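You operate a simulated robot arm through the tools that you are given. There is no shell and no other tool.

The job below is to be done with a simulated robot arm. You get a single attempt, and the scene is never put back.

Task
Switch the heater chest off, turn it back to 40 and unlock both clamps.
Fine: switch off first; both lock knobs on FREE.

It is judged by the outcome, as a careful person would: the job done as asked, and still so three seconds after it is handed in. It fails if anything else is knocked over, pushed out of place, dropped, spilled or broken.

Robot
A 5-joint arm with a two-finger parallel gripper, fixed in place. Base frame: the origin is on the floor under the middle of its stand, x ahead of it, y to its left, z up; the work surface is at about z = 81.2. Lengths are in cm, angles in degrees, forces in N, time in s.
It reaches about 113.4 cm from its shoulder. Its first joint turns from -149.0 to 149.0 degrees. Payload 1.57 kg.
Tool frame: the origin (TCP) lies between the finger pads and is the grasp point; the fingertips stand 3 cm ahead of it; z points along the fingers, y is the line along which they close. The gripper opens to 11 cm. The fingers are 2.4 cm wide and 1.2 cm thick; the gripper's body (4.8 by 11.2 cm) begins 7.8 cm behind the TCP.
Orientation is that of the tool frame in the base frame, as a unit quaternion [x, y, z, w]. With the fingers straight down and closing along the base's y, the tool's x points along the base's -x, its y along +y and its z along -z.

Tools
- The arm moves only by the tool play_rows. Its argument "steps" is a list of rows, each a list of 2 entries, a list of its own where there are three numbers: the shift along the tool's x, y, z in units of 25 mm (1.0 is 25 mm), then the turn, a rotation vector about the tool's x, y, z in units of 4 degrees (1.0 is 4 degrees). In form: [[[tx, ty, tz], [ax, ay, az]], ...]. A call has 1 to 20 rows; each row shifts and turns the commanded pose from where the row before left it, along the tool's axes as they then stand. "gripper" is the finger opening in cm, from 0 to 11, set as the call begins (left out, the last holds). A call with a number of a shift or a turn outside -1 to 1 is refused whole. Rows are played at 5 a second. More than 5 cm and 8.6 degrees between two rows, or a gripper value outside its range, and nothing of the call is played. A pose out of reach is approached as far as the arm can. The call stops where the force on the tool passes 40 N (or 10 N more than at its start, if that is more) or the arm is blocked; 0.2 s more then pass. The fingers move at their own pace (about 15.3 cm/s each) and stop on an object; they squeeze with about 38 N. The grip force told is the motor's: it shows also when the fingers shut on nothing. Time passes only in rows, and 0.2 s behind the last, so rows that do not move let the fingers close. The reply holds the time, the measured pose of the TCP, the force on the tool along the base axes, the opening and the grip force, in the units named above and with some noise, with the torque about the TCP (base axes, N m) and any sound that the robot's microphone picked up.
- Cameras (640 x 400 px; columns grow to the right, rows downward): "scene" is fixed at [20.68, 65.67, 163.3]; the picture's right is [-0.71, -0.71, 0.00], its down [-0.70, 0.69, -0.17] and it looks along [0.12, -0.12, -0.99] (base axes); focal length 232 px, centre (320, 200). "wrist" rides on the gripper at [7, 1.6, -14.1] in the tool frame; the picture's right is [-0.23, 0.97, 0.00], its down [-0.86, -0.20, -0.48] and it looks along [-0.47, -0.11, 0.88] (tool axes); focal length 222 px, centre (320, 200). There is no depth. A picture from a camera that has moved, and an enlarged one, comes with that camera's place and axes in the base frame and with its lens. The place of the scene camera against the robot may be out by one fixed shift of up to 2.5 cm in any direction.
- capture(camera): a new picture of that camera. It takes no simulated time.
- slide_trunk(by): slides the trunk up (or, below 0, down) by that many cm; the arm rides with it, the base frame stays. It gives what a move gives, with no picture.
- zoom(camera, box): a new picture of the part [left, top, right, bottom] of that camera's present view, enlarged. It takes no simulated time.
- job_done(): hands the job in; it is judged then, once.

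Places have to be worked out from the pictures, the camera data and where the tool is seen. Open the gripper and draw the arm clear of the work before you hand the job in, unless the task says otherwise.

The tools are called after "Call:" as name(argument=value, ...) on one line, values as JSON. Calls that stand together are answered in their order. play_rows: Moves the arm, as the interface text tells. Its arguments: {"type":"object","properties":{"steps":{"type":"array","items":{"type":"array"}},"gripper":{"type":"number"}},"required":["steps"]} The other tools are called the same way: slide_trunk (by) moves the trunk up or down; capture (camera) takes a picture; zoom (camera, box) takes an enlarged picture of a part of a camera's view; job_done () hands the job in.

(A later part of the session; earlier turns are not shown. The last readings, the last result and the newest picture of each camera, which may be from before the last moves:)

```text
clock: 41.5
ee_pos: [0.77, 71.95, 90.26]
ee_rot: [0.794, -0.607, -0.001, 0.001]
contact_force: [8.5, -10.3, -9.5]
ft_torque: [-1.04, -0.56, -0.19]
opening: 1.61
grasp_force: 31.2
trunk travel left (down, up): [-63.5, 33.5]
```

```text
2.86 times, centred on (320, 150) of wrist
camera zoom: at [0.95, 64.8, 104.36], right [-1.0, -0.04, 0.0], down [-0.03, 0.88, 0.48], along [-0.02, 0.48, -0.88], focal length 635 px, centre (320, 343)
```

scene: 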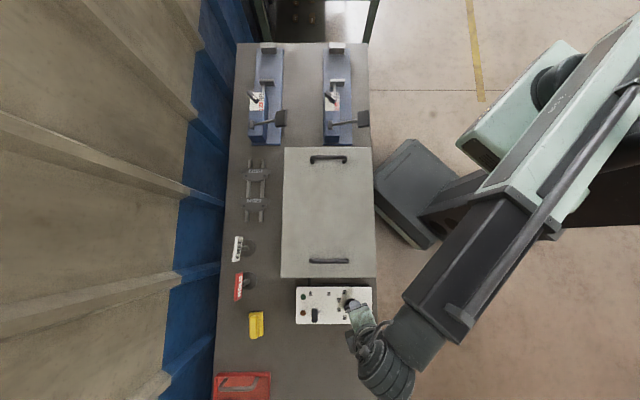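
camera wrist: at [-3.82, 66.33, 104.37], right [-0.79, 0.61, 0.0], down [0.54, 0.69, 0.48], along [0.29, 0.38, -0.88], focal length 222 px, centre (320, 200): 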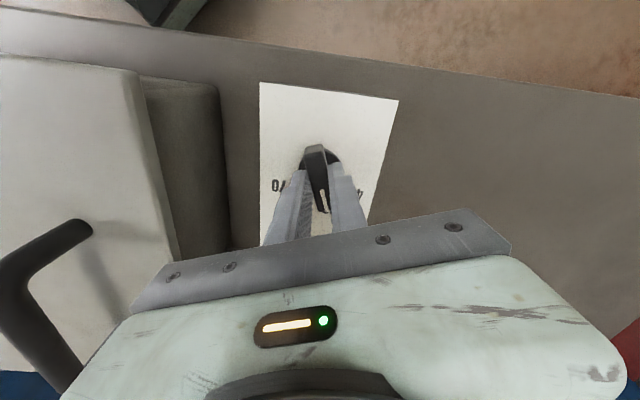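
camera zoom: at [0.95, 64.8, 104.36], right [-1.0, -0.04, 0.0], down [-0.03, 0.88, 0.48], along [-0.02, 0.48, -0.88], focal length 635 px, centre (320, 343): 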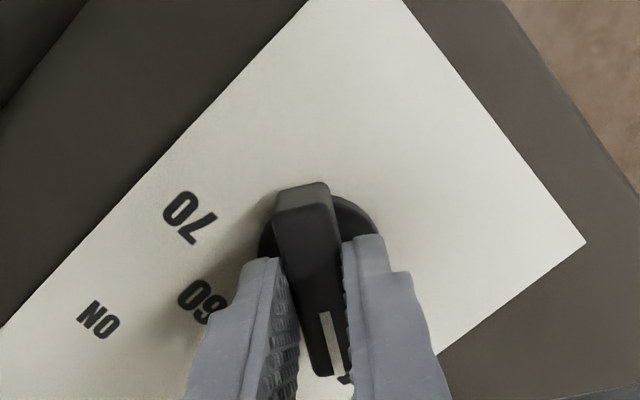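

The bar is now at azimuth about 105, where I place 40. I open the fingers to release it, then raise to inspect the pointer.

Call:
play_rows(steps=[[[0, 0, 0], [0, 0, 0]], [[0, 0, 0], [0, 0, 0]], [[0, 0, 0], [0, 0, 0]]], gripper=5.5)

Call:
slide_trunk(by=10)

Call:
zoom(camera="wrist", box=[220, 70, 420, 210])

Call:
zoom(camera="scene", box=[284, 276, 384, 336])

```text
clock: 42.3
ee_pos: [0.67, 71.98, 90.33]
ee_rot: [0.795, -0.607, -0.002, 0.0]
contact_force: [-0.8, 0.7, 0.1]
ft_torque: [0.0, -0.02, 0.0]
opening: 5.52
grasp_force: 0.0
trunk travel left (down, up): [-63.5, 33.5]
```

```text
clock: 43.6
ee_pos: [0.66, 71.98, 100.12]
ee_rot: [0.794, -0.607, -0.001, 0.001]
contact_force: [0.4, 0.1, 1.1]
ft_torque: [0.01, -0.02, -0.01]
opening: 5.51
grasp_force: 0.0
trunk travel left (down, up): [-73.5, 23.5]
```

```text
2.86 times, centred on (320, 140) of wrist
camera zoom: at [0.84, 64.81, 114.35], right [-1.0, -0.04, 0.0], down [-0.03, 0.88, 0.48], along [-0.02, 0.48, -0.88], focal length 635 px, centre (320, 371)
```

zoom: 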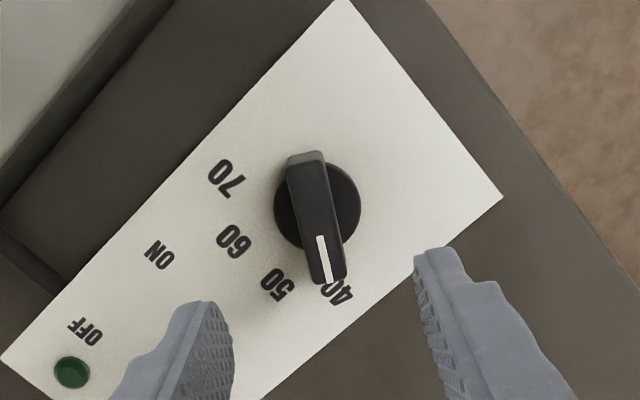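

```text
6.40 times, centred on (334, 306) of scene
camera zoom: at [20.68, 65.67, 163.3], right [-0.71, -0.71, 0.0], down [-0.7, 0.69, -0.17], along [0.12, -0.12, -0.99], focal length 1486 px, centre (230, -478)
```

zoom: 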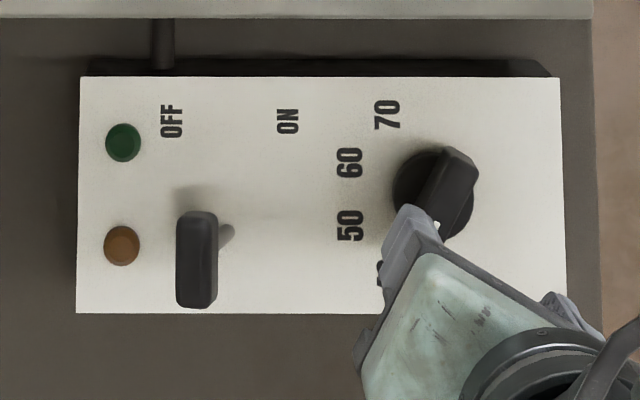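

The pointer now sits at 40 (bar azimuth about 104°, label about 105°) and the switch stays OFF. I raise the trunk for transit and continue turning the tool in the air, to learn the roll limit for the clamp knobs.

Call:
slide_trunk(by=15)

Call:
play_rows(steps=[[[0, 0, 0], [0, 0, -1]], [[0, 0, 0], [0, 0, -1]], [[0, 0, 0], [0, 0, -1]], [[0, 0, 0], [0, 0, -1]], [[0, 0, 0], [0, 0, -1]], [[0, 0, 0], [0, 0, -1]], [[0, 0, 0], [0, 0, -1]], [[0, 0, 0], [0, 0, -1]], [[0, 0, 0], [0, 0, -1]], [[0, 0, 0], [0, 0, -1]], [[0, 0, 0], [0, 0, -1]], [[0, 0, 0], [0, 0, -1]], [[0, 0, 0], [0, 0, -1]], [[0, 0, 0], [0, 0, -1]], [[0, 0, 0], [0, 0, -1]], [[0, 0, 0], [0, 0, -1]], [[0, 0, 0], [0, 0, -1]], [[0, 0, 0], [0, 0, -1]], [[0, 0, 0], [0, 0, -1]], [[0, 0, 0], [0, 0, -1]]])

Call:
zoom(camera="scene", box=[284, 276, 384, 336])

```text
clock: 45.4
ee_pos: [0.61, 72.01, 115.21]
ee_rot: [0.795, -0.607, -0.001, 0.001]
contact_force: [0.1, -0.2, 0.4]
ft_torque: [-0.03, -0.03, -0.01]
opening: 5.48
grasp_force: 0.1
trunk travel left (down, up): [-88.5, 8.5]
```

```text
clock: 49.6
ee_pos: [0.66, 71.99, 115.25]
ee_rot: [0.999, 0.046, -0.002, 0.0]
contact_force: [-0.3, 0.5, 1.0]
ft_torque: [-0.01, 0.03, 0.01]
opening: 5.5
grasp_force: 0.1
trunk travel left (down, up): [-88.5, 8.5]
```

```text
6.40 times, centred on (334, 306) of scene
camera zoom: at [20.68, 65.67, 163.3], right [-0.71, -0.71, 0.0], down [-0.7, 0.69, -0.17], along [0.12, -0.12, -0.99], focal length 1486 px, centre (230, -478)
```

zoom: 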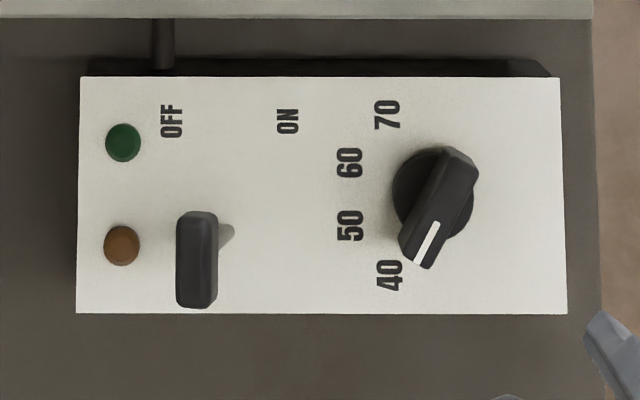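

The heater panel reads OFF and 40, with no roll limit up to closing azimuth 275. Now I unwind the tool back to closing azimuth about 90 before going to the clamps.

Call:
play_rows(steps=[[[0, 0, 0], [0, 0, 1]], [[0, 0, 0], [0, 0, 1]], [[0, 0, 0], [0, 0, 1]], [[0, 0, 0], [0, 0, 1]], [[0, 0, 0], [0, 0, 1]], [[0, 0, 0], [0, 0, 1]], [[0, 0, 0], [0, 0, 1]], [[0, 0, 0], [0, 0, 1]], [[0, 0, 0], [0, 0, 1]], [[0, 0, 0], [0, 0, 1]], [[0, 0, 0], [0, 0, 1]], [[0, 0, 0], [0, 0, 1]], [[0, 0, 0], [0, 0, 1]], [[0, 0, 0], [0, 0, 1]], [[0, 0, 0], [0, 0, 1]], [[0, 0, 0], [0, 0, 1]], [[0, 0, 0], [0, 0, 1]], [[0, 0, 0], [0, 0, 1]], [[0, 0, 0], [0, 0, 1]], [[0, 0, 0], [0, 0, 1]]])

Call:
play_rows(steps=[[[0, 0, 0], [0, 0, 1]], [[0, 0, 0], [0, 0, 1]], [[0, 0, 0], [0, 0, 1]], [[0, 0, 0], [0, 0, 1]], [[0, 0, 0], [0, 0, 1]], [[0, 0, 0], [0, 0, 1]], [[0, 0, 0], [0, 0, 1]], [[0, 0, 0], [0, 0, 1]], [[0, 0, 0], [0, 0, 1]], [[0, 0, 0], [0, 0, 1]], [[0, 0, 0], [0, 0, 1]], [[0, 0, 0], [0, 0, 1]], [[0, 0, 0], [0, 0, 1]], [[0, 0, 0], [0, 0, 1]], [[0, 0, 0], [0, 0, 1]], [[0, 0, 0], [0, 0, 1]], [[0, 0, 0], [0, 0, 1]], [[0, 0, 0], [0, 0, 1]], [[0, 0, 0], [0, 0, 1]], [[0, 0, 0], [0, 0, 1]]])

Call:
play_rows(steps=[[[0, 0, 0], [0, 0, 0.9]], [[0, 0, 0], [0, 0, 0.9]], [[0, 0, 0], [0, 0, 0.9]], [[0, 0, 0], [0, 0, 0.9]], [[0, 0, 0], [0, 0, 0.9]], [[0, 0, 0], [0, 0, 0.9]]])

Call:
zoom(camera="scene", box=[324, 282, 374, 332])

```text
clock: 53.8
ee_pos: [0.58, 71.98, 115.24]
ee_rot: [0.794, -0.608, -0.001, 0.001]
contact_force: [0.0, 0.3, -0.3]
ft_torque: [0.01, 0.0, -0.02]
opening: 5.5
grasp_force: 0.0
trunk travel left (down, up): [-88.5, 8.5]
```

```text
clock: 58.0
ee_pos: [0.72, 72.08, 115.11]
ee_rot: [-0.218, 0.976, 0.0, -0.002]
contact_force: [0.2, -0.1, 0.4]
ft_torque: [-0.05, 0.0, 0.0]
opening: 5.5
grasp_force: 0.0
trunk travel left (down, up): [-88.5, 8.5]
```

```text
clock: 59.4
ee_pos: [0.63, 72.01, 115.19]
ee_rot: [-0.031, 1.0, 0.0, -0.002]
contact_force: [0.2, 0.2, 0.1]
ft_torque: [0.0, 0.0, 0.02]
opening: 5.49
grasp_force: 0.1
trunk travel left (down, up): [-88.5, 8.5]
```

```text
8.00 times, centred on (349, 307) of scene
camera zoom: at [20.68, 65.67, 163.3], right [-0.71, -0.71, 0.0], down [-0.7, 0.69, -0.17], along [0.12, -0.12, -0.99], focal length 1858 px, centre (88, -656)
```

zoom: 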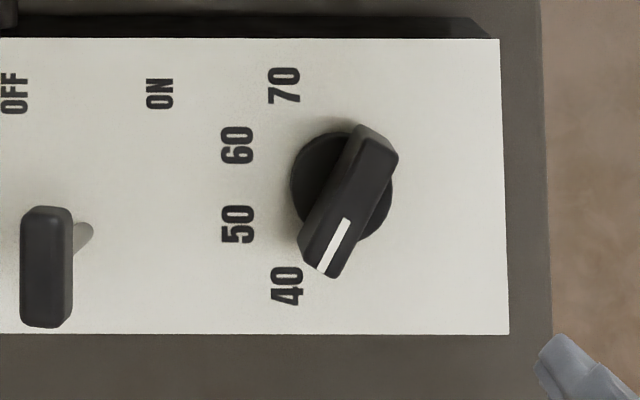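

The dial mark reads about 61–63° against 60° for the "40" label, so it is on 40. I now fly across at z≈115 to above the near clamp's lock knob (about [53, 28]).

Call:
play_rows(steps=[[[-0.98, -0.93, 0], [0, 0, 0]], [[-0.98, -0.93, 0], [0, 0, 0]], [[-0.98, -0.93, 0], [0, 0, 0]], [[-0.98, -0.93, 0], [0, 0, 0]], [[-0.98, -0.93, 0], [0, 0, 0]], [[-0.98, -0.93, 0], [0, 0, 0]], [[-0.98, -0.93, 0], [0, 0, 0]], [[-0.98, -0.93, 0], [0, 0, 0]], [[-0.98, -0.93, 0], [0, 0, 0]], [[-0.98, -0.93, 0], [0, 0, 0]], [[-0.98, -0.93, 0], [0, 0, 0]], [[-0.98, -0.93, 0], [0, 0, 0]], [[-0.98, -0.93, 0], [0, 0, 0]], [[-0.98, -0.93, 0], [0, 0, 0]], [[-0.98, -0.93, 0], [0, 0, 0]], [[-0.98, -0.93, 0], [0, 0, 0]], [[-0.98, -0.93, 0], [0, 0, 0]], [[-0.98, -0.93, 0], [0, 0, 0]], [[-0.98, -0.93, 0], [0, 0, 0]], [[-0.98, -0.93, 0], [0, 0, 0]]])

Call:
capture(camera="wrist")

Call:
capture(camera="scene")

```text
clock: 63.6
ee_pos: [52.56, 28.53, 115.14]
ee_rot: [-0.031, 1.0, 0.0, -0.002]
contact_force: [0.0, -0.9, 0.0]
ft_torque: [-0.01, 0.01, 0.0]
opening: 5.52
grasp_force: 0.0
trunk travel left (down, up): [-88.5, 8.5]
```

```text
taken
camera wrist: at [45.5, 29.67, 129.38], right [0.17, 0.99, 0.0], down [0.87, -0.15, 0.48], along [0.47, -0.08, -0.88], focal length 222 px, centre (320, 200)
```

wrist: 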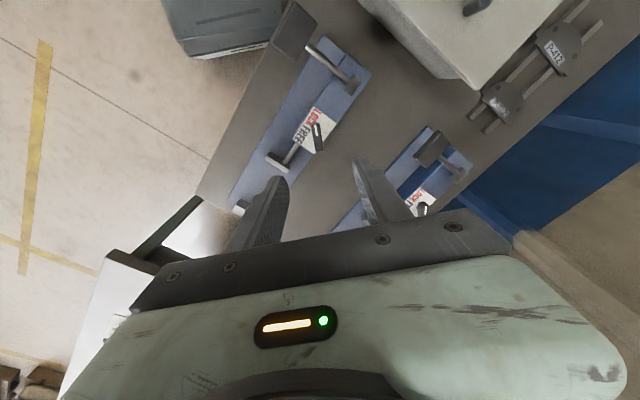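

```text
taken
```

scene: 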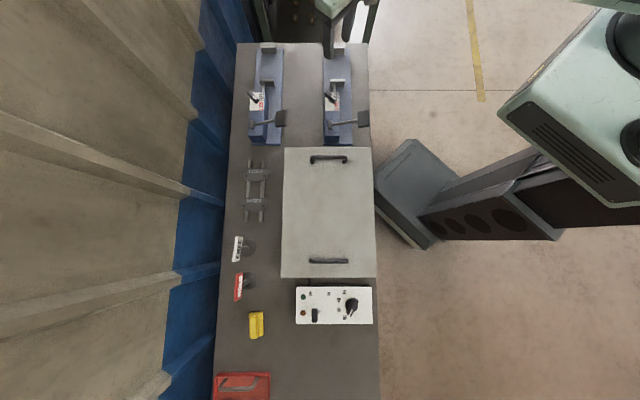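

I zoom in on both clamps from here to measure where the lock knobs are and how they point.

Call:
zoom(camera="wrist", box=[240, 80, 380, 180])

Call:
zoom(camera="scene", box=[310, 70, 380, 150])

Call:
zoom(camera="scene", box=[235, 70, 305, 150])

```text
4.00 times, centred on (310, 130) of wrist
camera zoom: at [45.5, 29.67, 129.38], right [0.17, 0.99, 0.0], down [0.87, -0.15, 0.48], along [0.47, -0.08, -0.88], focal length 888 px, centre (360, 480)
```

zoom: 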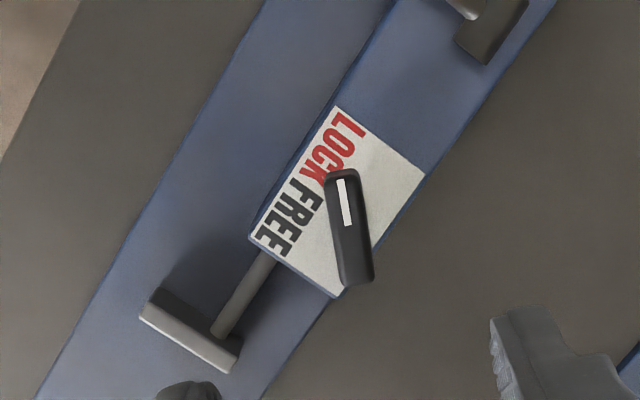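

```text
5.00 times, centred on (345, 110) of scene
camera zoom: at [20.68, 65.67, 163.3], right [-0.71, -0.71, 0.0], down [-0.7, 0.69, -0.17], along [0.12, -0.12, -0.99], focal length 1161 px, centre (195, 650)
```

zoom: 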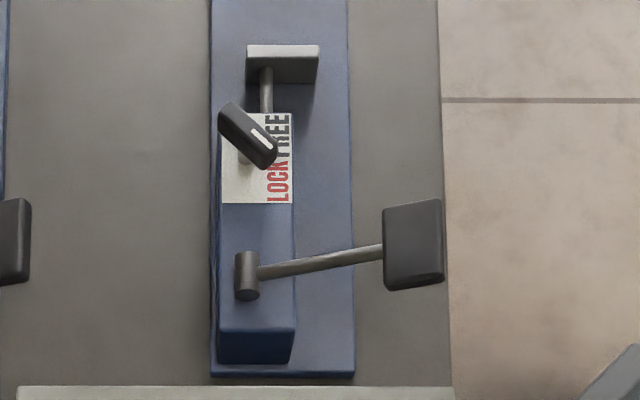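

```text
5.00 times, centred on (270, 110) of scene
camera zoom: at [20.68, 65.67, 163.3], right [-0.71, -0.71, 0.0], down [-0.7, 0.69, -0.17], along [0.12, -0.12, -0.99], focal length 1161 px, centre (570, 650)
```

zoom: 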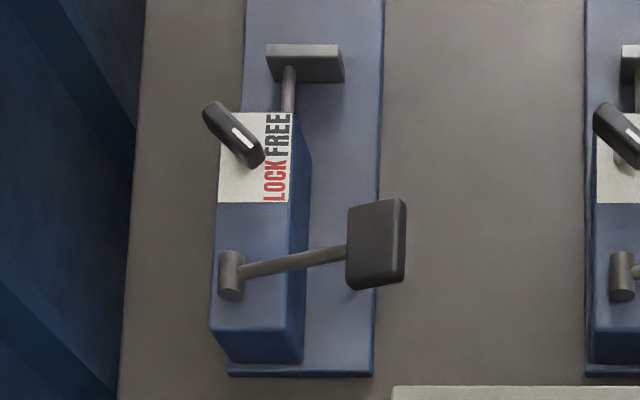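

The near clamp's knob pivots at about [54.2, 27.75] with its bar top at z≈90.7 and pointer at azimuth about 178 (LOCK). FREE is at about 270, so it needs +90° seen from above. I align the tool to it, move over it and come down 12 cm for a closer look.

Call:
play_rows(steps=[[[0, 0, 0], [0, 0, 0.6]], [[0, 0, 0], [0, 0, 0.5]], [[-0.66, -0.3, 0], [0, 0, 0]], [[0, 0, 0], [0, 0, 0]]])

Call:
slide_trunk(by=-12)

Call:
capture(camera="wrist")

Call:
zoom(camera="wrist", box=[230, 80, 410, 200])

Call:
capture(camera="scene")

```text
clock: 64.6
ee_pos: [54.1, 28.09, 115.18]
ee_rot: [0.007, 1.0, -0.001, -0.001]
contact_force: [0.0, -0.1, -0.7]
ft_torque: [-0.02, 0.02, 0.0]
opening: 5.51
grasp_force: 0.0
trunk travel left (down, up): [-88.5, 8.5]
```

```text
clock: 66.1
ee_pos: [54.1, 28.0, 103.22]
ee_rot: [0.006, 1.0, 0.0, -0.002]
contact_force: [-0.1, 0.0, 0.2]
ft_torque: [0.02, 0.01, 0.02]
opening: 5.53
grasp_force: 0.1
trunk travel left (down, up): [-76.5, 20.5]
```

```text
taken
camera wrist: at [47.14, 29.72, 117.39], right [0.24, 0.97, 0.0], down [0.85, -0.21, 0.48], along [0.46, -0.12, -0.88], focal length 222 px, centre (320, 200)
```

wrist: 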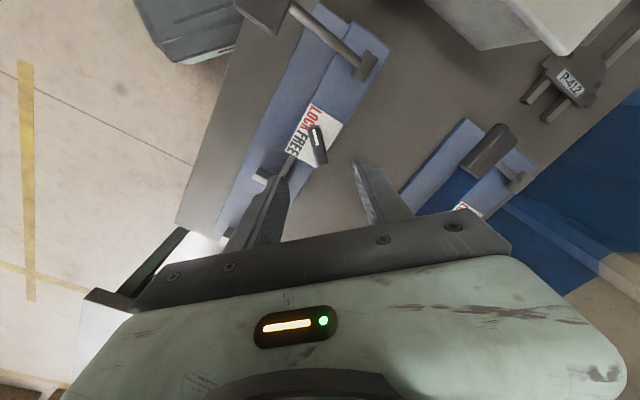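

```text
3.33 times, centred on (320, 140) of wrist
camera zoom: at [47.14, 29.72, 117.39], right [0.24, 0.97, 0.0], down [0.85, -0.21, 0.48], along [0.46, -0.12, -0.88], focal length 740 px, centre (320, 400)
```

zoom: 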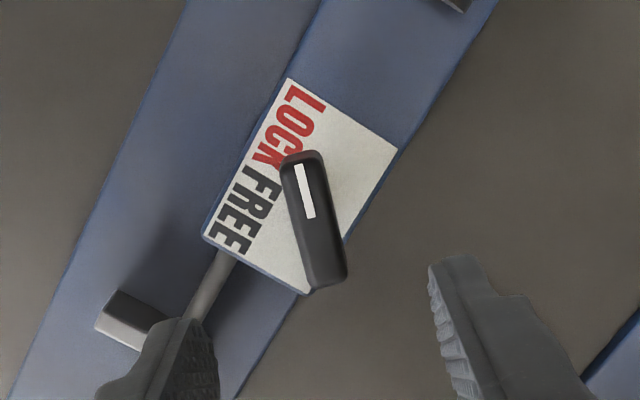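

```text
taken
```

scene: 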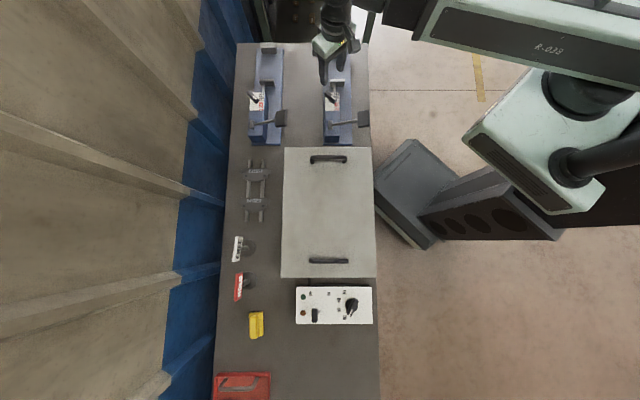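

From here the bar centre is [54.1, 27.77], azimuth 178. I shift about 2 mm in -y and lower 8 cm (fingertips to about 92, still above the bar) to check alignment.

Call:
play_rows(steps=[[[0, -0.09, 0], [0, 0, 0]], [[0, 0, 0], [0, 0, 0]]])

Call:
slide_trunk(by=-8)

Call:
zoom(camera="wrist", box=[220, 90, 420, 230])

Call:
capture(camera="scene")

```text
clock: 66.7
ee_pos: [54.19, 27.82, 103.17]
ee_rot: [0.008, 1.0, -0.001, -0.002]
contact_force: [0.7, 0.6, 0.1]
ft_torque: [-0.01, 0.0, 0.0]
opening: 5.49
grasp_force: 0.0
trunk travel left (down, up): [-76.5, 20.5]
```

```text
clock: 67.9
ee_pos: [54.29, 27.85, 95.25]
ee_rot: [0.007, 1.0, 0.001, -0.001]
contact_force: [0.4, -0.9, 0.3]
ft_torque: [0.01, -0.01, 0.0]
opening: 5.5
grasp_force: 0.0
trunk travel left (down, up): [-68.5, 28.5]
```

```text
2.86 times, centred on (320, 160) of wrist
camera zoom: at [47.14, 29.48, 109.38], right [0.24, 0.97, 0.0], down [0.85, -0.21, 0.48], along [0.46, -0.12, -0.88], focal length 635 px, centre (320, 314)
```

zoom: 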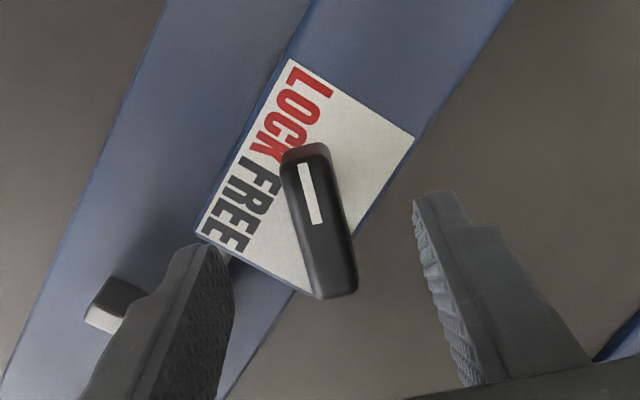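

```text
taken
```

scene: 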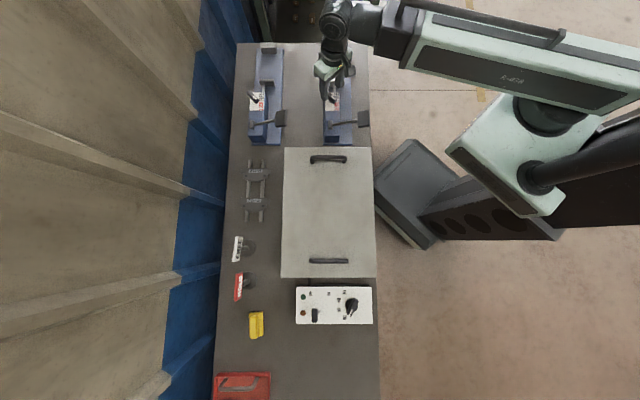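

The bar is centred between the open fingers ([54.1, 27.8] against TCP [54.2, 27.85]). I lower 3.6 cm so the pads flank the bar, staying about 3 cm above the plate.

Call:
play_rows(steps=[[[0.04, -0.02, 0], [0, 0, 0]], [[0, 0, 0], [0, 0, 0]]])

Call:
slide_trunk(by=-3.6)

Call:
capture(camera="wrist")

Call:
zoom(camera="scene", box=[300, 0, 380, 150])

```text
clock: 68.5
ee_pos: [54.05, 27.71, 95.17]
ee_rot: [0.008, 1.0, -0.001, -0.001]
contact_force: [0.1, -0.4, -0.6]
ft_torque: [0.0, 0.04, -0.01]
opening: 5.51
grasp_force: 0.1
trunk travel left (down, up): [-68.5, 28.5]
```

```text
clock: 69.3
ee_pos: [53.98, 27.76, 91.56]
ee_rot: [0.007, 1.0, 0.0, -0.002]
contact_force: [0.4, -0.4, 0.0]
ft_torque: [0.01, -0.04, -0.01]
opening: 5.51
grasp_force: 0.1
trunk travel left (down, up): [-64.9, 32.1]
```

```text
taken
camera wrist: at [47.0, 29.42, 105.78], right [0.24, 0.97, 0.0], down [0.85, -0.21, 0.48], along [0.46, -0.12, -0.88], focal length 222 px, centre (320, 200)
```

wrist: 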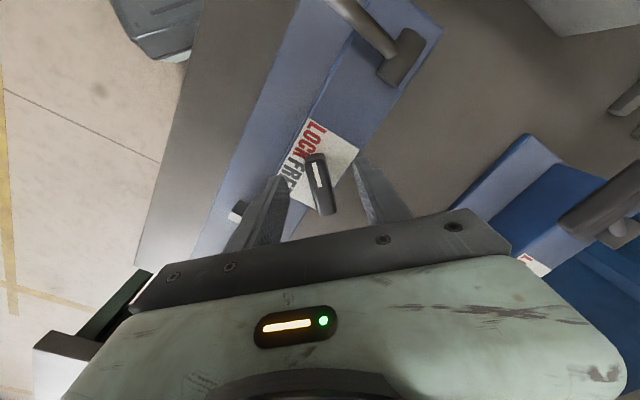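

```text
2.67 times, centred on (340, 75) of scene
camera zoom: at [20.68, 65.67, 163.3], right [-0.71, -0.71, 0.0], down [-0.7, 0.69, -0.17], along [0.12, -0.12, -0.99], focal length 619 px, centre (267, 533)
```

zoom: 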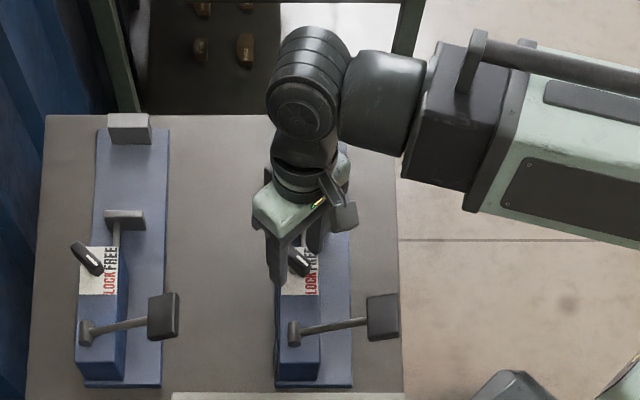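

The pads flank the bar with no contact. I close in stages to grip it.

Call:
play_rows(steps=[[[0, 0, 0], [0, 0, 0]], [[0, 0, 0], [0, 0, 0]]], gripper=2.4)

Call:
play_rows(steps=[[[0, 0, 0], [0, 0, 0]], [[0, 0, 0], [0, 0, 0]]], gripper=1.0)

Call:
zoom(camera="wrist", box=[220, 100, 420, 240])

```text
clock: 69.9
ee_pos: [53.95, 27.75, 91.64]
ee_rot: [0.007, 1.0, 0.001, -0.001]
contact_force: [-0.6, 0.1, 0.2]
ft_torque: [0.0, 0.0, 0.01]
opening: 2.38
grasp_force: 0.1
trunk travel left (down, up): [-64.9, 32.1]
```

```text
clock: 70.5
ee_pos: [53.93, 27.74, 91.67]
ee_rot: [0.007, 1.0, 0.0, -0.001]
contact_force: [2.0, 3.7, 2.9]
ft_torque: [0.13, 0.05, 0.55]
opening: 1.57
grasp_force: 31.8
trunk travel left (down, up): [-64.9, 32.1]
```

```text
2.86 times, centred on (320, 170) of wrist
camera zoom: at [47.0, 29.47, 105.78], right [0.24, 0.97, 0.0], down [0.85, -0.21, 0.48], along [0.46, -0.11, -0.88], focal length 635 px, centre (320, 286)
```

zoom: 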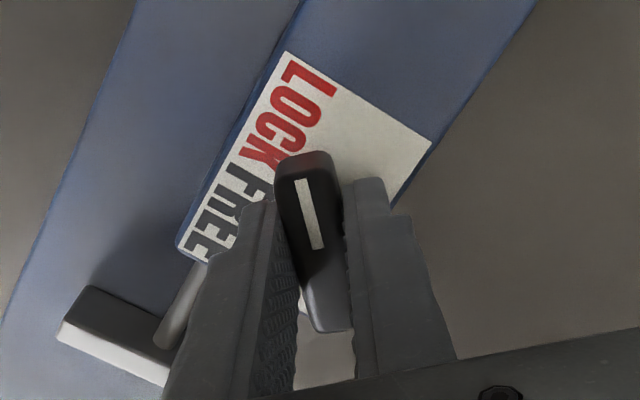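

The bar is gripped (1.57 cm). I turn it towards FREE, counter-clockwise as seen from above (tool -z), first about 20° to check that it moves freely.

Call:
play_rows(steps=[[[0, 0, 0], [0, 0, -0.5]], [[0, 0, 0], [0, 0, -0.5]], [[0, 0, 0], [0, 0, -0.5]], [[0, 0, 0], [0, 0, -0.5]], [[0, 0, 0], [0, 0, -0.5]], [[0, 0, 0], [0, 0, -0.5]], [[0, 0, 0], [0, 0, -0.5]], [[0, 0, 0], [0, 0, -0.5]], [[0, 0, 0], [0, 0, -0.5]], [[0, 0, 0], [0, 0, -0.5]]])

Call:
zoom(camera="wrist", box=[220, 100, 420, 240])

```text
clock: 72.7
ee_pos: [54.0, 27.61, 91.67]
ee_rot: [-0.168, 0.986, 0.0, -0.002]
contact_force: [9.0, 3.7, 11.0]
ft_torque: [-0.28, 0.56, -0.01]
opening: 1.6
grasp_force: 31.0
trunk travel left (down, up): [-64.9, 32.1]
```

```text
2.86 times, centred on (320, 170) of wrist
camera zoom: at [46.84, 26.91, 105.77], right [-0.11, 0.99, 0.0], down [0.87, 0.09, 0.48], along [0.47, 0.05, -0.88], focal length 635 px, centre (320, 286)
```

zoom: 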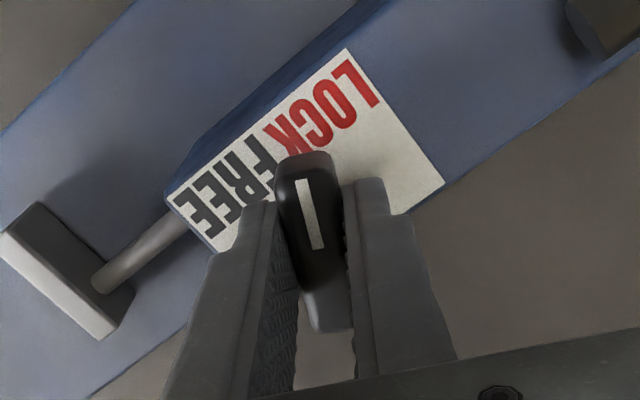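

It turns freely with the bar now at azimuth about 199. I continue another 28°, with a 1 mm shift to relieve the side load.

Call:
play_rows(steps=[[[-0.04, 0, 0], [0, 0, -0.5]], [[0, 0, 0], [0, 0, -0.7]], [[0, 0, 0], [0, 0, -0.7]], [[0, 0, 0], [0, 0, -0.7]], [[0, 0, 0], [0, 0, -0.7]], [[0, 0, 0], [0, 0, -0.7]], [[0, 0, 0], [0, 0, -0.7]], [[0, 0, 0], [0, 0, -0.7]], [[0, 0, 0], [0, 0, -0.7]], [[0, 0, 0], [0, 0, -0.7]]])

```text
clock: 74.9
ee_pos: [54.2, 27.58, 91.65]
ee_rot: [-0.394, 0.919, 0.001, -0.002]
contact_force: [-8.8, -15.5, -14.9]
ft_torque: [-0.77, 0.01, -0.03]
opening: 1.59
grasp_force: 31.2
trunk travel left (down, up): [-64.9, 32.1]
```

The bar is now at azimuth about 226, with some friction load along it. I correct 1 mm along tool +x and continue.

Call:
play_rows(steps=[[[0.04, 0, 0], [0, 0, -0.4]], [[0, 0, 0], [0, 0, -0.6]], [[0, 0, 0], [0, 0, -0.6]], [[0, 0, 0], [0, 0, -0.6]], [[0, 0, 0], [0, 0, -0.6]], [[0, 0, 0], [0, 0, -0.6]]])

Call:
zoom(camera="wrist", box=[220, 100, 420, 240])

```text
clock: 76.3
ee_pos: [54.06, 27.59, 91.52]
ee_rot: [-0.5, 0.866, 0.001, -0.001]
contact_force: [5.3, -9.5, 0.7]
ft_torque: [-0.84, -0.11, -0.01]
opening: 1.6
grasp_force: 31.1
trunk travel left (down, up): [-64.9, 32.1]
```

```text
2.86 times, centred on (320, 170) of wrist
camera zoom: at [49.17, 22.33, 105.78], right [-0.73, 0.68, 0.0], down [0.6, 0.64, 0.48], along [0.32, 0.35, -0.88], focal length 635 px, centre (320, 286)
```

zoom: 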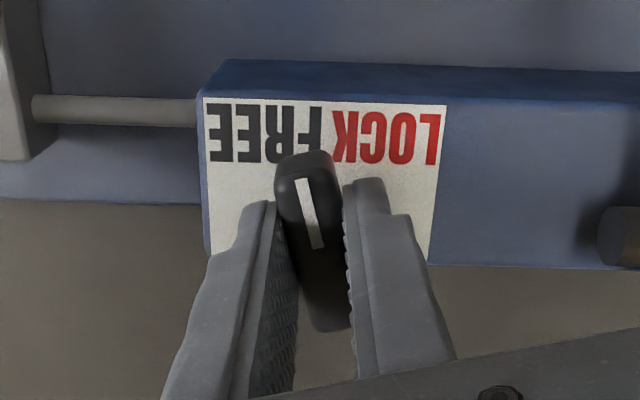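

The bar is at azimuth about 240 with modest forces. I continue the last 30° to 270.

Call:
play_rows(steps=[[[0, -0.02, 0], [0, 0, -0.5]], [[0, 0, 0], [0, 0, -0.6]], [[0, 0, 0], [0, 0, -0.6]], [[0, 0, 0], [0, 0, -0.6]], [[0, 0, 0], [0, 0, -0.6]], [[0, 0, 0], [0, 0, -0.6]], [[0, 0, 0], [0, 0, -0.6]]])

Call:
play_rows(steps=[[[0, 0, 0], [0, 0, -0.5]], [[0, 0, 0], [0, 0, -0.6]], [[0, 0, 0], [0, 0, -0.6]], [[0, 0, 0], [0, 0, -0.6]], [[0, 0, 0], [0, 0, -0.6]], [[0, 0, 0], [0, 0, -0.6]]])

Call:
zoom(camera="wrist", box=[220, 100, 420, 240])

```text
clock: 77.9
ee_pos: [54.2, 27.57, 91.63]
ee_rot: [-0.618, 0.786, 0.0, 0.0]
contact_force: [11.5, -9.7, 6.6]
ft_torque: [-1.14, -0.27, 0.01]
opening: 1.63
grasp_force: 31.7
trunk travel left (down, up): [-64.9, 32.1]
```

```text
clock: 79.3
ee_pos: [54.24, 27.6, 91.58]
ee_rot: [0.709, -0.705, 0.0, 0.0]
contact_force: [28.2, -4.1, 26.3]
ft_torque: [-0.59, -0.83, -0.35]
opening: 1.58
grasp_force: 31.1
trunk travel left (down, up): [-64.9, 32.1]
```

```text
2.86 times, centred on (320, 170) of wrist
camera zoom: at [52.57, 20.55, 105.76], right [-0.98, 0.22, 0.0], down [0.19, 0.86, 0.48], along [0.1, 0.47, -0.88], focal length 635 px, centre (320, 286)
```

zoom: 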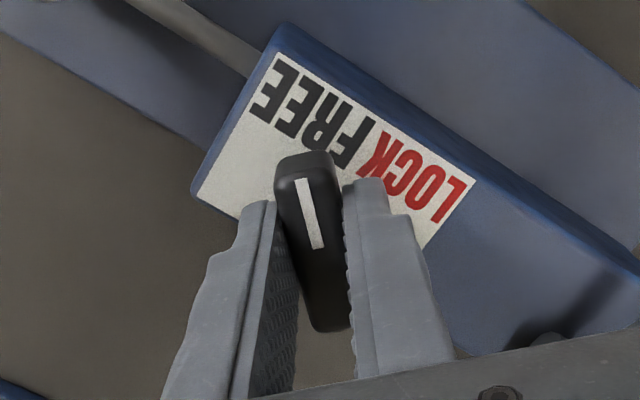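

The bar has reached azimuth about 270 and a slight stop torque shows. I release it and raise to inspect.

Call:
play_rows(steps=[[[0, 0, 0], [0, 0, 0]], [[0, 0, 0], [0, 0, 0]], [[0, 0, 0], [0, 0, 0]]], gripper=5.5)

Call:
slide_trunk(by=12)

Call:
zoom(camera="wrist", box=[230, 80, 410, 200])

Call:
capture(camera="scene")

```text
clock: 80.1
ee_pos: [54.03, 27.74, 91.67]
ee_rot: [0.709, -0.705, -0.001, 0.001]
contact_force: [1.0, 0.4, 0.3]
ft_torque: [-0.01, 0.01, 0.0]
opening: 5.49
grasp_force: 0.1
trunk travel left (down, up): [-64.9, 32.1]
```

```text
clock: 81.6
ee_pos: [54.09, 27.8, 103.59]
ee_rot: [0.71, -0.704, -0.001, 0.002]
contact_force: [-1.0, 0.3, -0.3]
ft_torque: [0.01, -0.01, 0.0]
opening: 5.5
grasp_force: 0.0
trunk travel left (down, up): [-76.9, 20.1]
```

```text
3.33 times, centred on (320, 140) of wrist
camera zoom: at [52.44, 20.65, 117.76], right [-0.98, 0.22, 0.0], down [0.2, 0.86, 0.48], along [0.1, 0.47, -0.88], focal length 740 px, centre (320, 400)
```

zoom: 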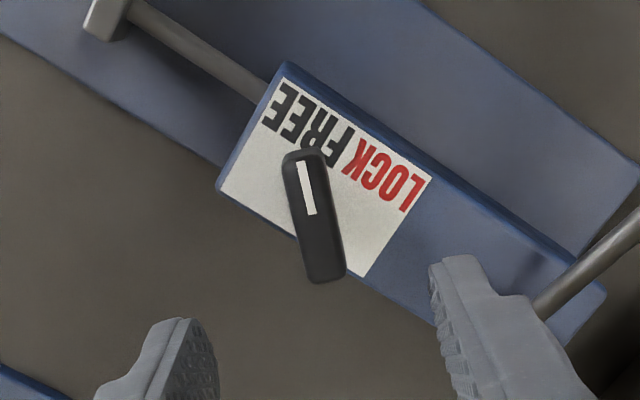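

```text
taken
```

scene: 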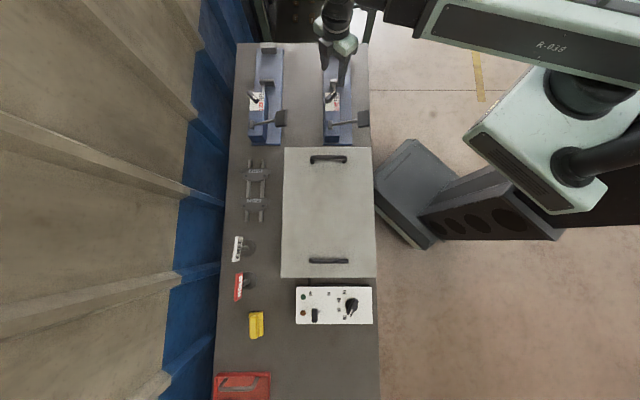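

I zoom the scene camera on the near knob to confirm its new direction.

Call:
zoom(camera="scene", box=[310, 70, 370, 120])

```text
8.00 times, centred on (340, 95) of scene
camera zoom: at [20.68, 65.67, 163.3], right [-0.71, -0.71, 0.0], down [-0.7, 0.69, -0.17], along [0.12, -0.12, -0.99], focal length 1858 px, centre (160, 1040)
```

zoom: 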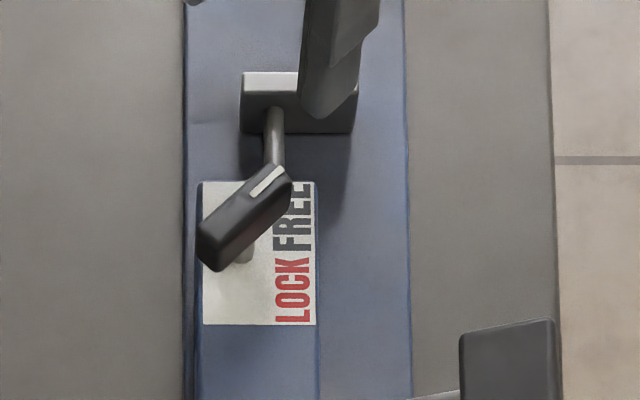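

The near knob now points to FREE, a clean mirror of its LOCK position. I unwind the tool by 90° and move over the far clamp's knob (about [73, 47]) at the present safe height.

Call:
play_rows(steps=[[[0, 0, 0], [0, 0, 1]], [[0, 0, 0], [0, 0, 1]], [[0, 0, 0], [0, 0, 1]], [[0, 0, 0], [0, 0, 1]], [[0, 0, 0], [0, 0, 1]], [[0, 0, 0], [0, 0, 1]], [[0, 0, 0], [0, 0, 1]], [[0, 0, 0], [0, 0, 1]], [[0, 0, 0], [0, 0, 1]], [[0, 0, 0], [0, 0, 1]], [[0, 0, 0], [0, 0, 1]], [[0, 0, 0], [0, 0, 1]], [[0, 0, 0], [0, 0, 1]], [[0, 0, 0], [0, 0, 1]], [[0, 0, 0], [0, 0, 1]], [[0, 0, 0], [0, 0, 1]], [[0, 0, 0], [0, 0, 1]], [[0, 0, 0], [0, 0, 1]], [[0, 0, 0], [0, 0, 1]], [[0, 0, 0], [0, 0, 1]]])

Call:
slide_trunk(by=7)

Call:
play_rows(steps=[[[0, 0, 0], [0, 0, 0.9]], [[0, 0, 0], [0, 0, 0.9]], [[0, 0, 0], [0, 0, 0.85]]])

Call:
capture(camera="wrist")

```text
clock: 85.8
ee_pos: [54.03, 27.62, 103.56]
ee_rot: [-0.09, 0.996, 0.0, -0.003]
contact_force: [0.0, -0.5, 0.0]
ft_torque: [-0.01, 0.02, 0.01]
opening: 5.5
grasp_force: 0.0
trunk travel left (down, up): [-76.9, 20.1]
```

```text
clock: 86.8
ee_pos: [54.12, 27.47, 110.66]
ee_rot: [-0.091, 0.996, 0.0, -0.002]
contact_force: [-0.9, -0.4, -0.3]
ft_torque: [-0.01, -0.01, -0.01]
opening: 5.48
grasp_force: 0.1
trunk travel left (down, up): [-83.9, 13.1]
```

```text
clock: 87.7
ee_pos: [54.14, 27.48, 110.63]
ee_rot: [0.003, 1.0, 0.0, -0.002]
contact_force: [0.3, -0.7, -0.4]
ft_torque: [0.01, 0.0, 0.01]
opening: 5.51
grasp_force: 0.1
trunk travel left (down, up): [-83.9, 13.1]
```

```text
taken
camera wrist: at [47.03, 29.14, 124.78], right [0.23, 0.97, 0.0], down [0.86, -0.2, 0.48], along [0.46, -0.11, -0.88], focal length 222 px, centre (320, 200)
```

wrist: 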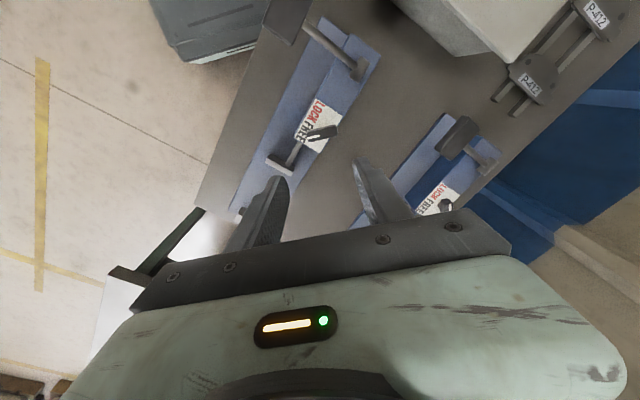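

The far knob should be at about [73.4, 47.0]. I move there at z≈110.6 in eight rows and look.

Call:
play_rows(steps=[[[-0.965, 0.975, 0], [0, 0, 0]], [[-0.965, 0.975, 0], [0, 0, 0]], [[-0.965, 0.975, 0], [0, 0, 0]], [[-0.965, 0.975, 0], [0, 0, 0]], [[-0.965, 0.975, 0], [0, 0, 0]], [[-0.965, 0.975, 0], [0, 0, 0]], [[-0.965, 0.975, 0], [0, 0, 0]], [[-0.965, 0.975, 0], [0, 0, 0]]])

Call:
capture(camera="wrist")

Call:
zoom(camera="wrist", box=[230, 80, 410, 200])

Call:
capture(camera="scene")

```text
clock: 89.5
ee_pos: [73.49, 47.35, 110.62]
ee_rot: [0.002, 1.0, -0.001, -0.002]
contact_force: [-0.6, 0.3, -0.8]
ft_torque: [-0.02, -0.01, 0.0]
opening: 5.47
grasp_force: 0.1
trunk travel left (down, up): [-83.9, 13.1]
```

```text
taken
camera wrist: at [66.55, 48.89, 124.75], right [0.23, 0.97, 0.0], down [0.86, -0.2, 0.48], along [0.46, -0.11, -0.88], focal length 222 px, centre (320, 200)
```

wrist: 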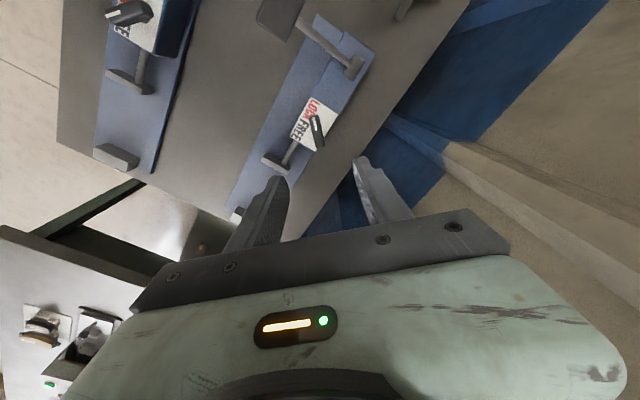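

```text
3.33 times, centred on (320, 140) of wrist
camera zoom: at [66.55, 48.89, 124.75], right [0.23, 0.97, 0.0], down [0.86, -0.2, 0.48], along [0.46, -0.11, -0.88], focal length 740 px, centre (320, 400)
```

zoom: 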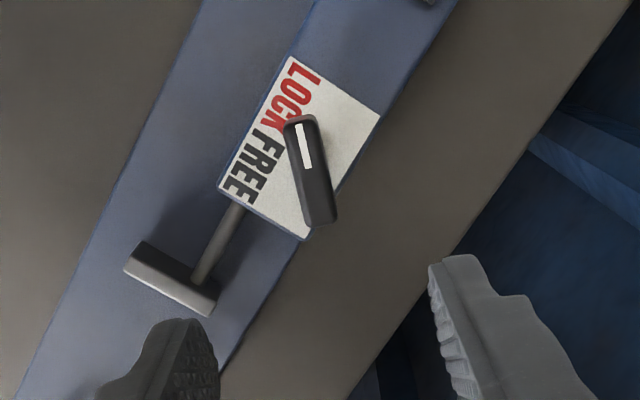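

```text
taken
```

scene: 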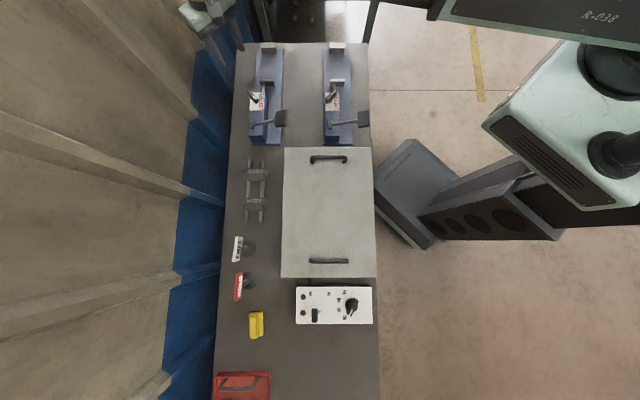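

The far knob's bar centre is at about [73.3, 46.9], azimuth about 181 (LOCK). I shift onto it and lower 12 cm (fingertips about 95.6, bar top about 91), then check alignment and clearance.

Call:
play_rows(steps=[[[0.06, -0.17, 0], [0, 0, 0]], [[0, 0, 0], [0, 0, 0]]])

Call:
slide_trunk(by=-12)

Call:
capture(camera="wrist")

Call:
zoom(camera="wrist", box=[220, 80, 420, 220])

Call:
capture(camera="scene")

```text
clock: 90.0
ee_pos: [73.39, 46.64, 110.45]
ee_rot: [0.001, 1.0, -0.001, -0.001]
contact_force: [-0.3, 0.4, -0.3]
ft_torque: [0.04, 0.0, -0.02]
opening: 5.52
grasp_force: 0.0
trunk travel left (down, up): [-83.9, 13.1]
```

```text
clock: 91.5
ee_pos: [73.42, 46.73, 98.57]
ee_rot: [0.002, 1.0, -0.001, -0.001]
contact_force: [-0.3, 0.0, -0.4]
ft_torque: [0.01, 0.0, -0.01]
opening: 5.49
grasp_force: 0.0
trunk travel left (down, up): [-71.9, 25.1]
```

```text
taken
camera wrist: at [66.33, 48.32, 112.78], right [0.23, 0.97, 0.0], down [0.86, -0.2, 0.48], along [0.46, -0.11, -0.88], focal length 222 px, centre (320, 200)
```

wrist: 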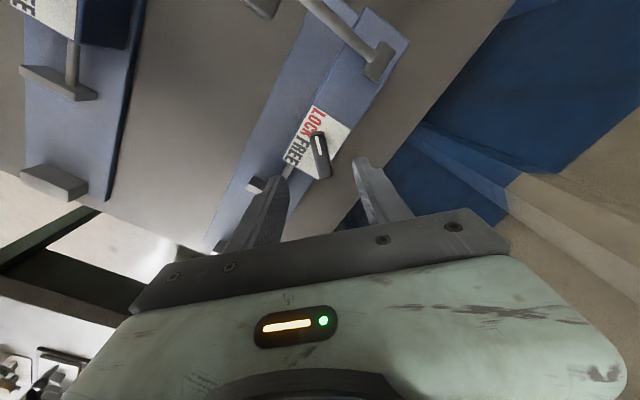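

```text
2.86 times, centred on (320, 150) of wrist
camera zoom: at [66.33, 48.32, 112.78], right [0.23, 0.97, 0.0], down [0.86, -0.2, 0.48], along [0.46, -0.11, -0.88], focal length 635 px, centre (320, 343)
```

zoom: 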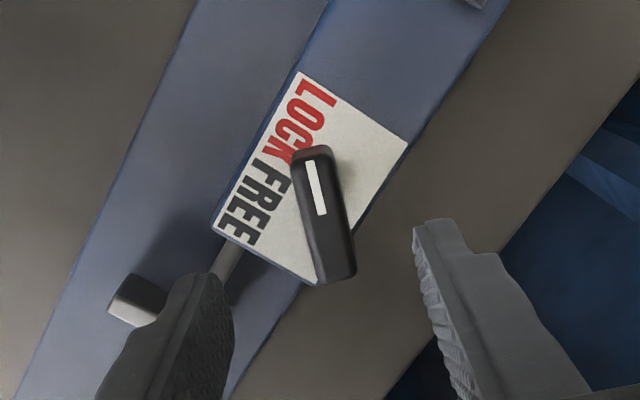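

```text
taken
```

scene: 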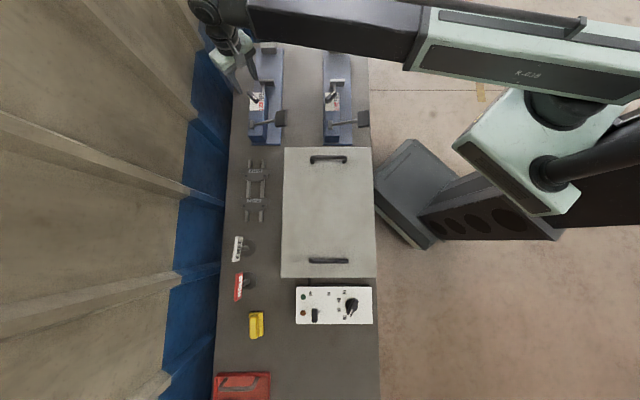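

The bar centre measures [73.25, 46.92], so I nudge 2 mm and lower 7 cm so the pads flank the bar as on the first clamp.

Call:
play_rows(steps=[[[0.03, 0.085, 0], [0, 0, 0]], [[0, 0, 0], [0, 0, 0]]])

Call:
slide_trunk(by=-4)

Call:
zoom(camera="wrist", box=[220, 90, 420, 230])

Call:
zoom(camera="scene", box=[180, 0, 340, 100])

```text
clock: 92.2
ee_pos: [73.29, 47.03, 98.57]
ee_rot: [0.002, 1.0, 0.0, -0.002]
contact_force: [0.0, -0.5, 0.6]
ft_torque: [0.02, 0.0, -0.02]
opening: 5.51
grasp_force: 0.1
trunk travel left (down, up): [-71.9, 25.1]
```

```text
clock: 93.0
ee_pos: [73.31, 47.03, 94.66]
ee_rot: [0.001, 1.0, 0.0, -0.002]
contact_force: [-0.2, 0.3, -0.5]
ft_torque: [-0.02, -0.04, 0.0]
opening: 5.52
grasp_force: 0.0
trunk travel left (down, up): [-67.9, 29.1]
```

```text
2.86 times, centred on (320, 160) of wrist
camera zoom: at [66.24, 48.56, 108.78], right [0.23, 0.97, 0.0], down [0.86, -0.2, 0.48], along [0.46, -0.11, -0.88], focal length 635 px, centre (320, 314)
```

zoom: 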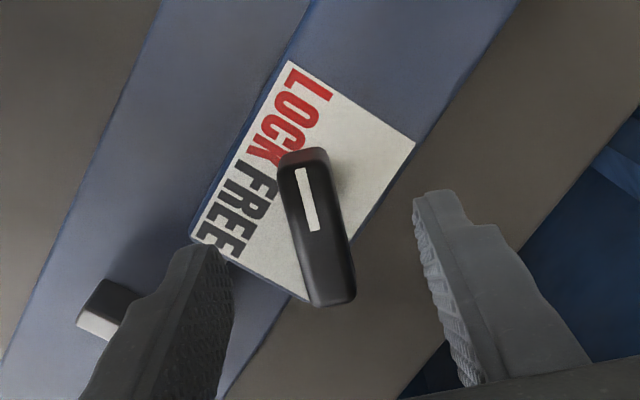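

```text
4.00 times, centred on (260, 50) of scene
camera zoom: at [20.68, 65.67, 163.3], right [-0.71, -0.71, 0.0], down [-0.7, 0.69, -0.17], along [0.12, -0.12, -0.99], focal length 929 px, centre (560, 800)
```

zoom: 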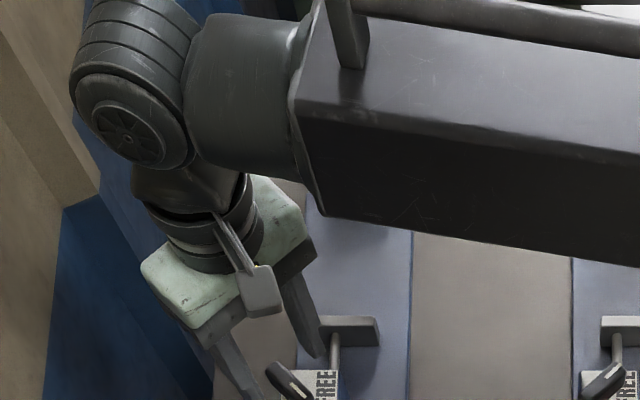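

Alignment is good, with the bar centre within about 1 mm of the TCP. I lower the final 3.1 cm and close in stages.

Call:
slide_trunk(by=-3.1)

Call:
play_rows(steps=[[[0, 0, 0], [0, 0, 0]], [[0, 0, 0], [0, 0, 0]]], gripper=2.4)

Call:
play_rows(steps=[[[0, 0, 0], [0, 0, 0]], [[0, 0, 0], [0, 0, 0]]], gripper=1.0)

Call:
zoom(camera="wrist", box=[220, 100, 420, 240])

```text
clock: 93.7
ee_pos: [73.4, 46.97, 91.65]
ee_rot: [0.001, 1.0, 0.0, -0.002]
contact_force: [0.0, 0.3, -0.6]
ft_torque: [0.01, -0.01, 0.02]
opening: 5.5
grasp_force: 0.0
trunk travel left (down, up): [-64.8, 32.2]
```

```text
clock: 94.3
ee_pos: [73.31, 46.95, 91.51]
ee_rot: [0.002, 1.0, 0.0, -0.002]
contact_force: [-0.6, 1.1, -1.4]
ft_torque: [-0.02, -0.02, -0.02]
opening: 2.37
grasp_force: 0.1
trunk travel left (down, up): [-64.8, 32.2]
```

```text
clock: 94.9
ee_pos: [73.14, 46.94, 91.54]
ee_rot: [0.002, 1.0, 0.0, -0.002]
contact_force: [-2.7, -6.3, -4.2]
ft_torque: [0.1, -0.1, 0.16]
opening: 1.6
grasp_force: 31.2
trunk travel left (down, up): [-64.8, 32.2]
```

```text
2.86 times, centred on (320, 170) of wrist
camera zoom: at [66.26, 48.51, 105.68], right [0.23, 0.97, 0.0], down [0.86, -0.2, 0.48], along [0.46, -0.11, -0.88], focal length 635 px, centre (320, 286)
```

zoom: 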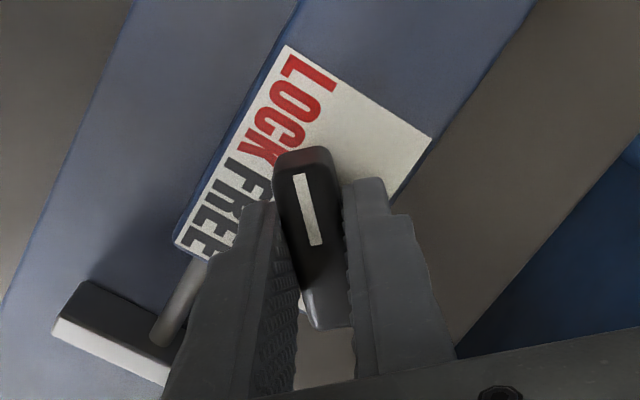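

The far bar is gripped (1.60 cm). I turn it towards FREE in stages, checking forces after each.

Call:
play_rows(steps=[[[0, -0.02, 0], [0, 0, -0.5]], [[0, 0, 0], [0, 0, -0.6]], [[0, 0, 0], [0, 0, -0.6]], [[0, 0, 0], [0, 0, -0.6]], [[0, 0, 0], [0, 0, -0.6]], [[0, 0, 0], [0, 0, -0.6]], [[0, 0, 0], [0, 0, -0.6]], [[0, 0, 0], [0, 0, -0.6]]])

Call:
zoom(camera="wrist", box=[220, 100, 420, 240])

```text
clock: 96.7
ee_pos: [73.39, 46.8, 91.49]
ee_rot: [-0.163, 0.987, -0.001, -0.001]
contact_force: [-3.2, -9.1, -5.9]
ft_torque: [-0.43, -0.1, -0.05]
opening: 1.61
grasp_force: 31.8
trunk travel left (down, up): [-64.8, 32.2]
```

```text
2.86 times, centred on (320, 170) of wrist
camera zoom: at [66.1, 46.13, 105.68], right [-0.1, 1.0, 0.0], down [0.88, 0.08, 0.47], along [0.47, 0.05, -0.88], focal length 635 px, centre (320, 286)
```

zoom: 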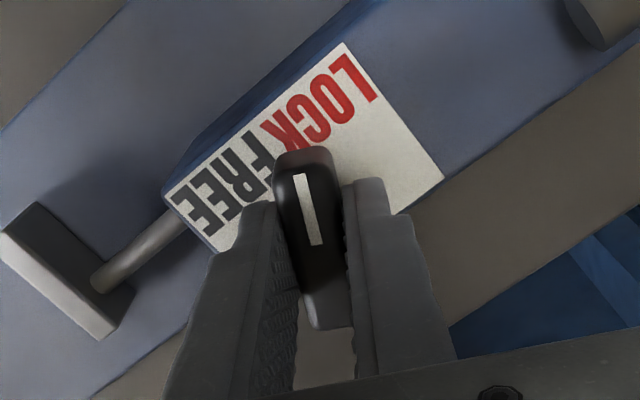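

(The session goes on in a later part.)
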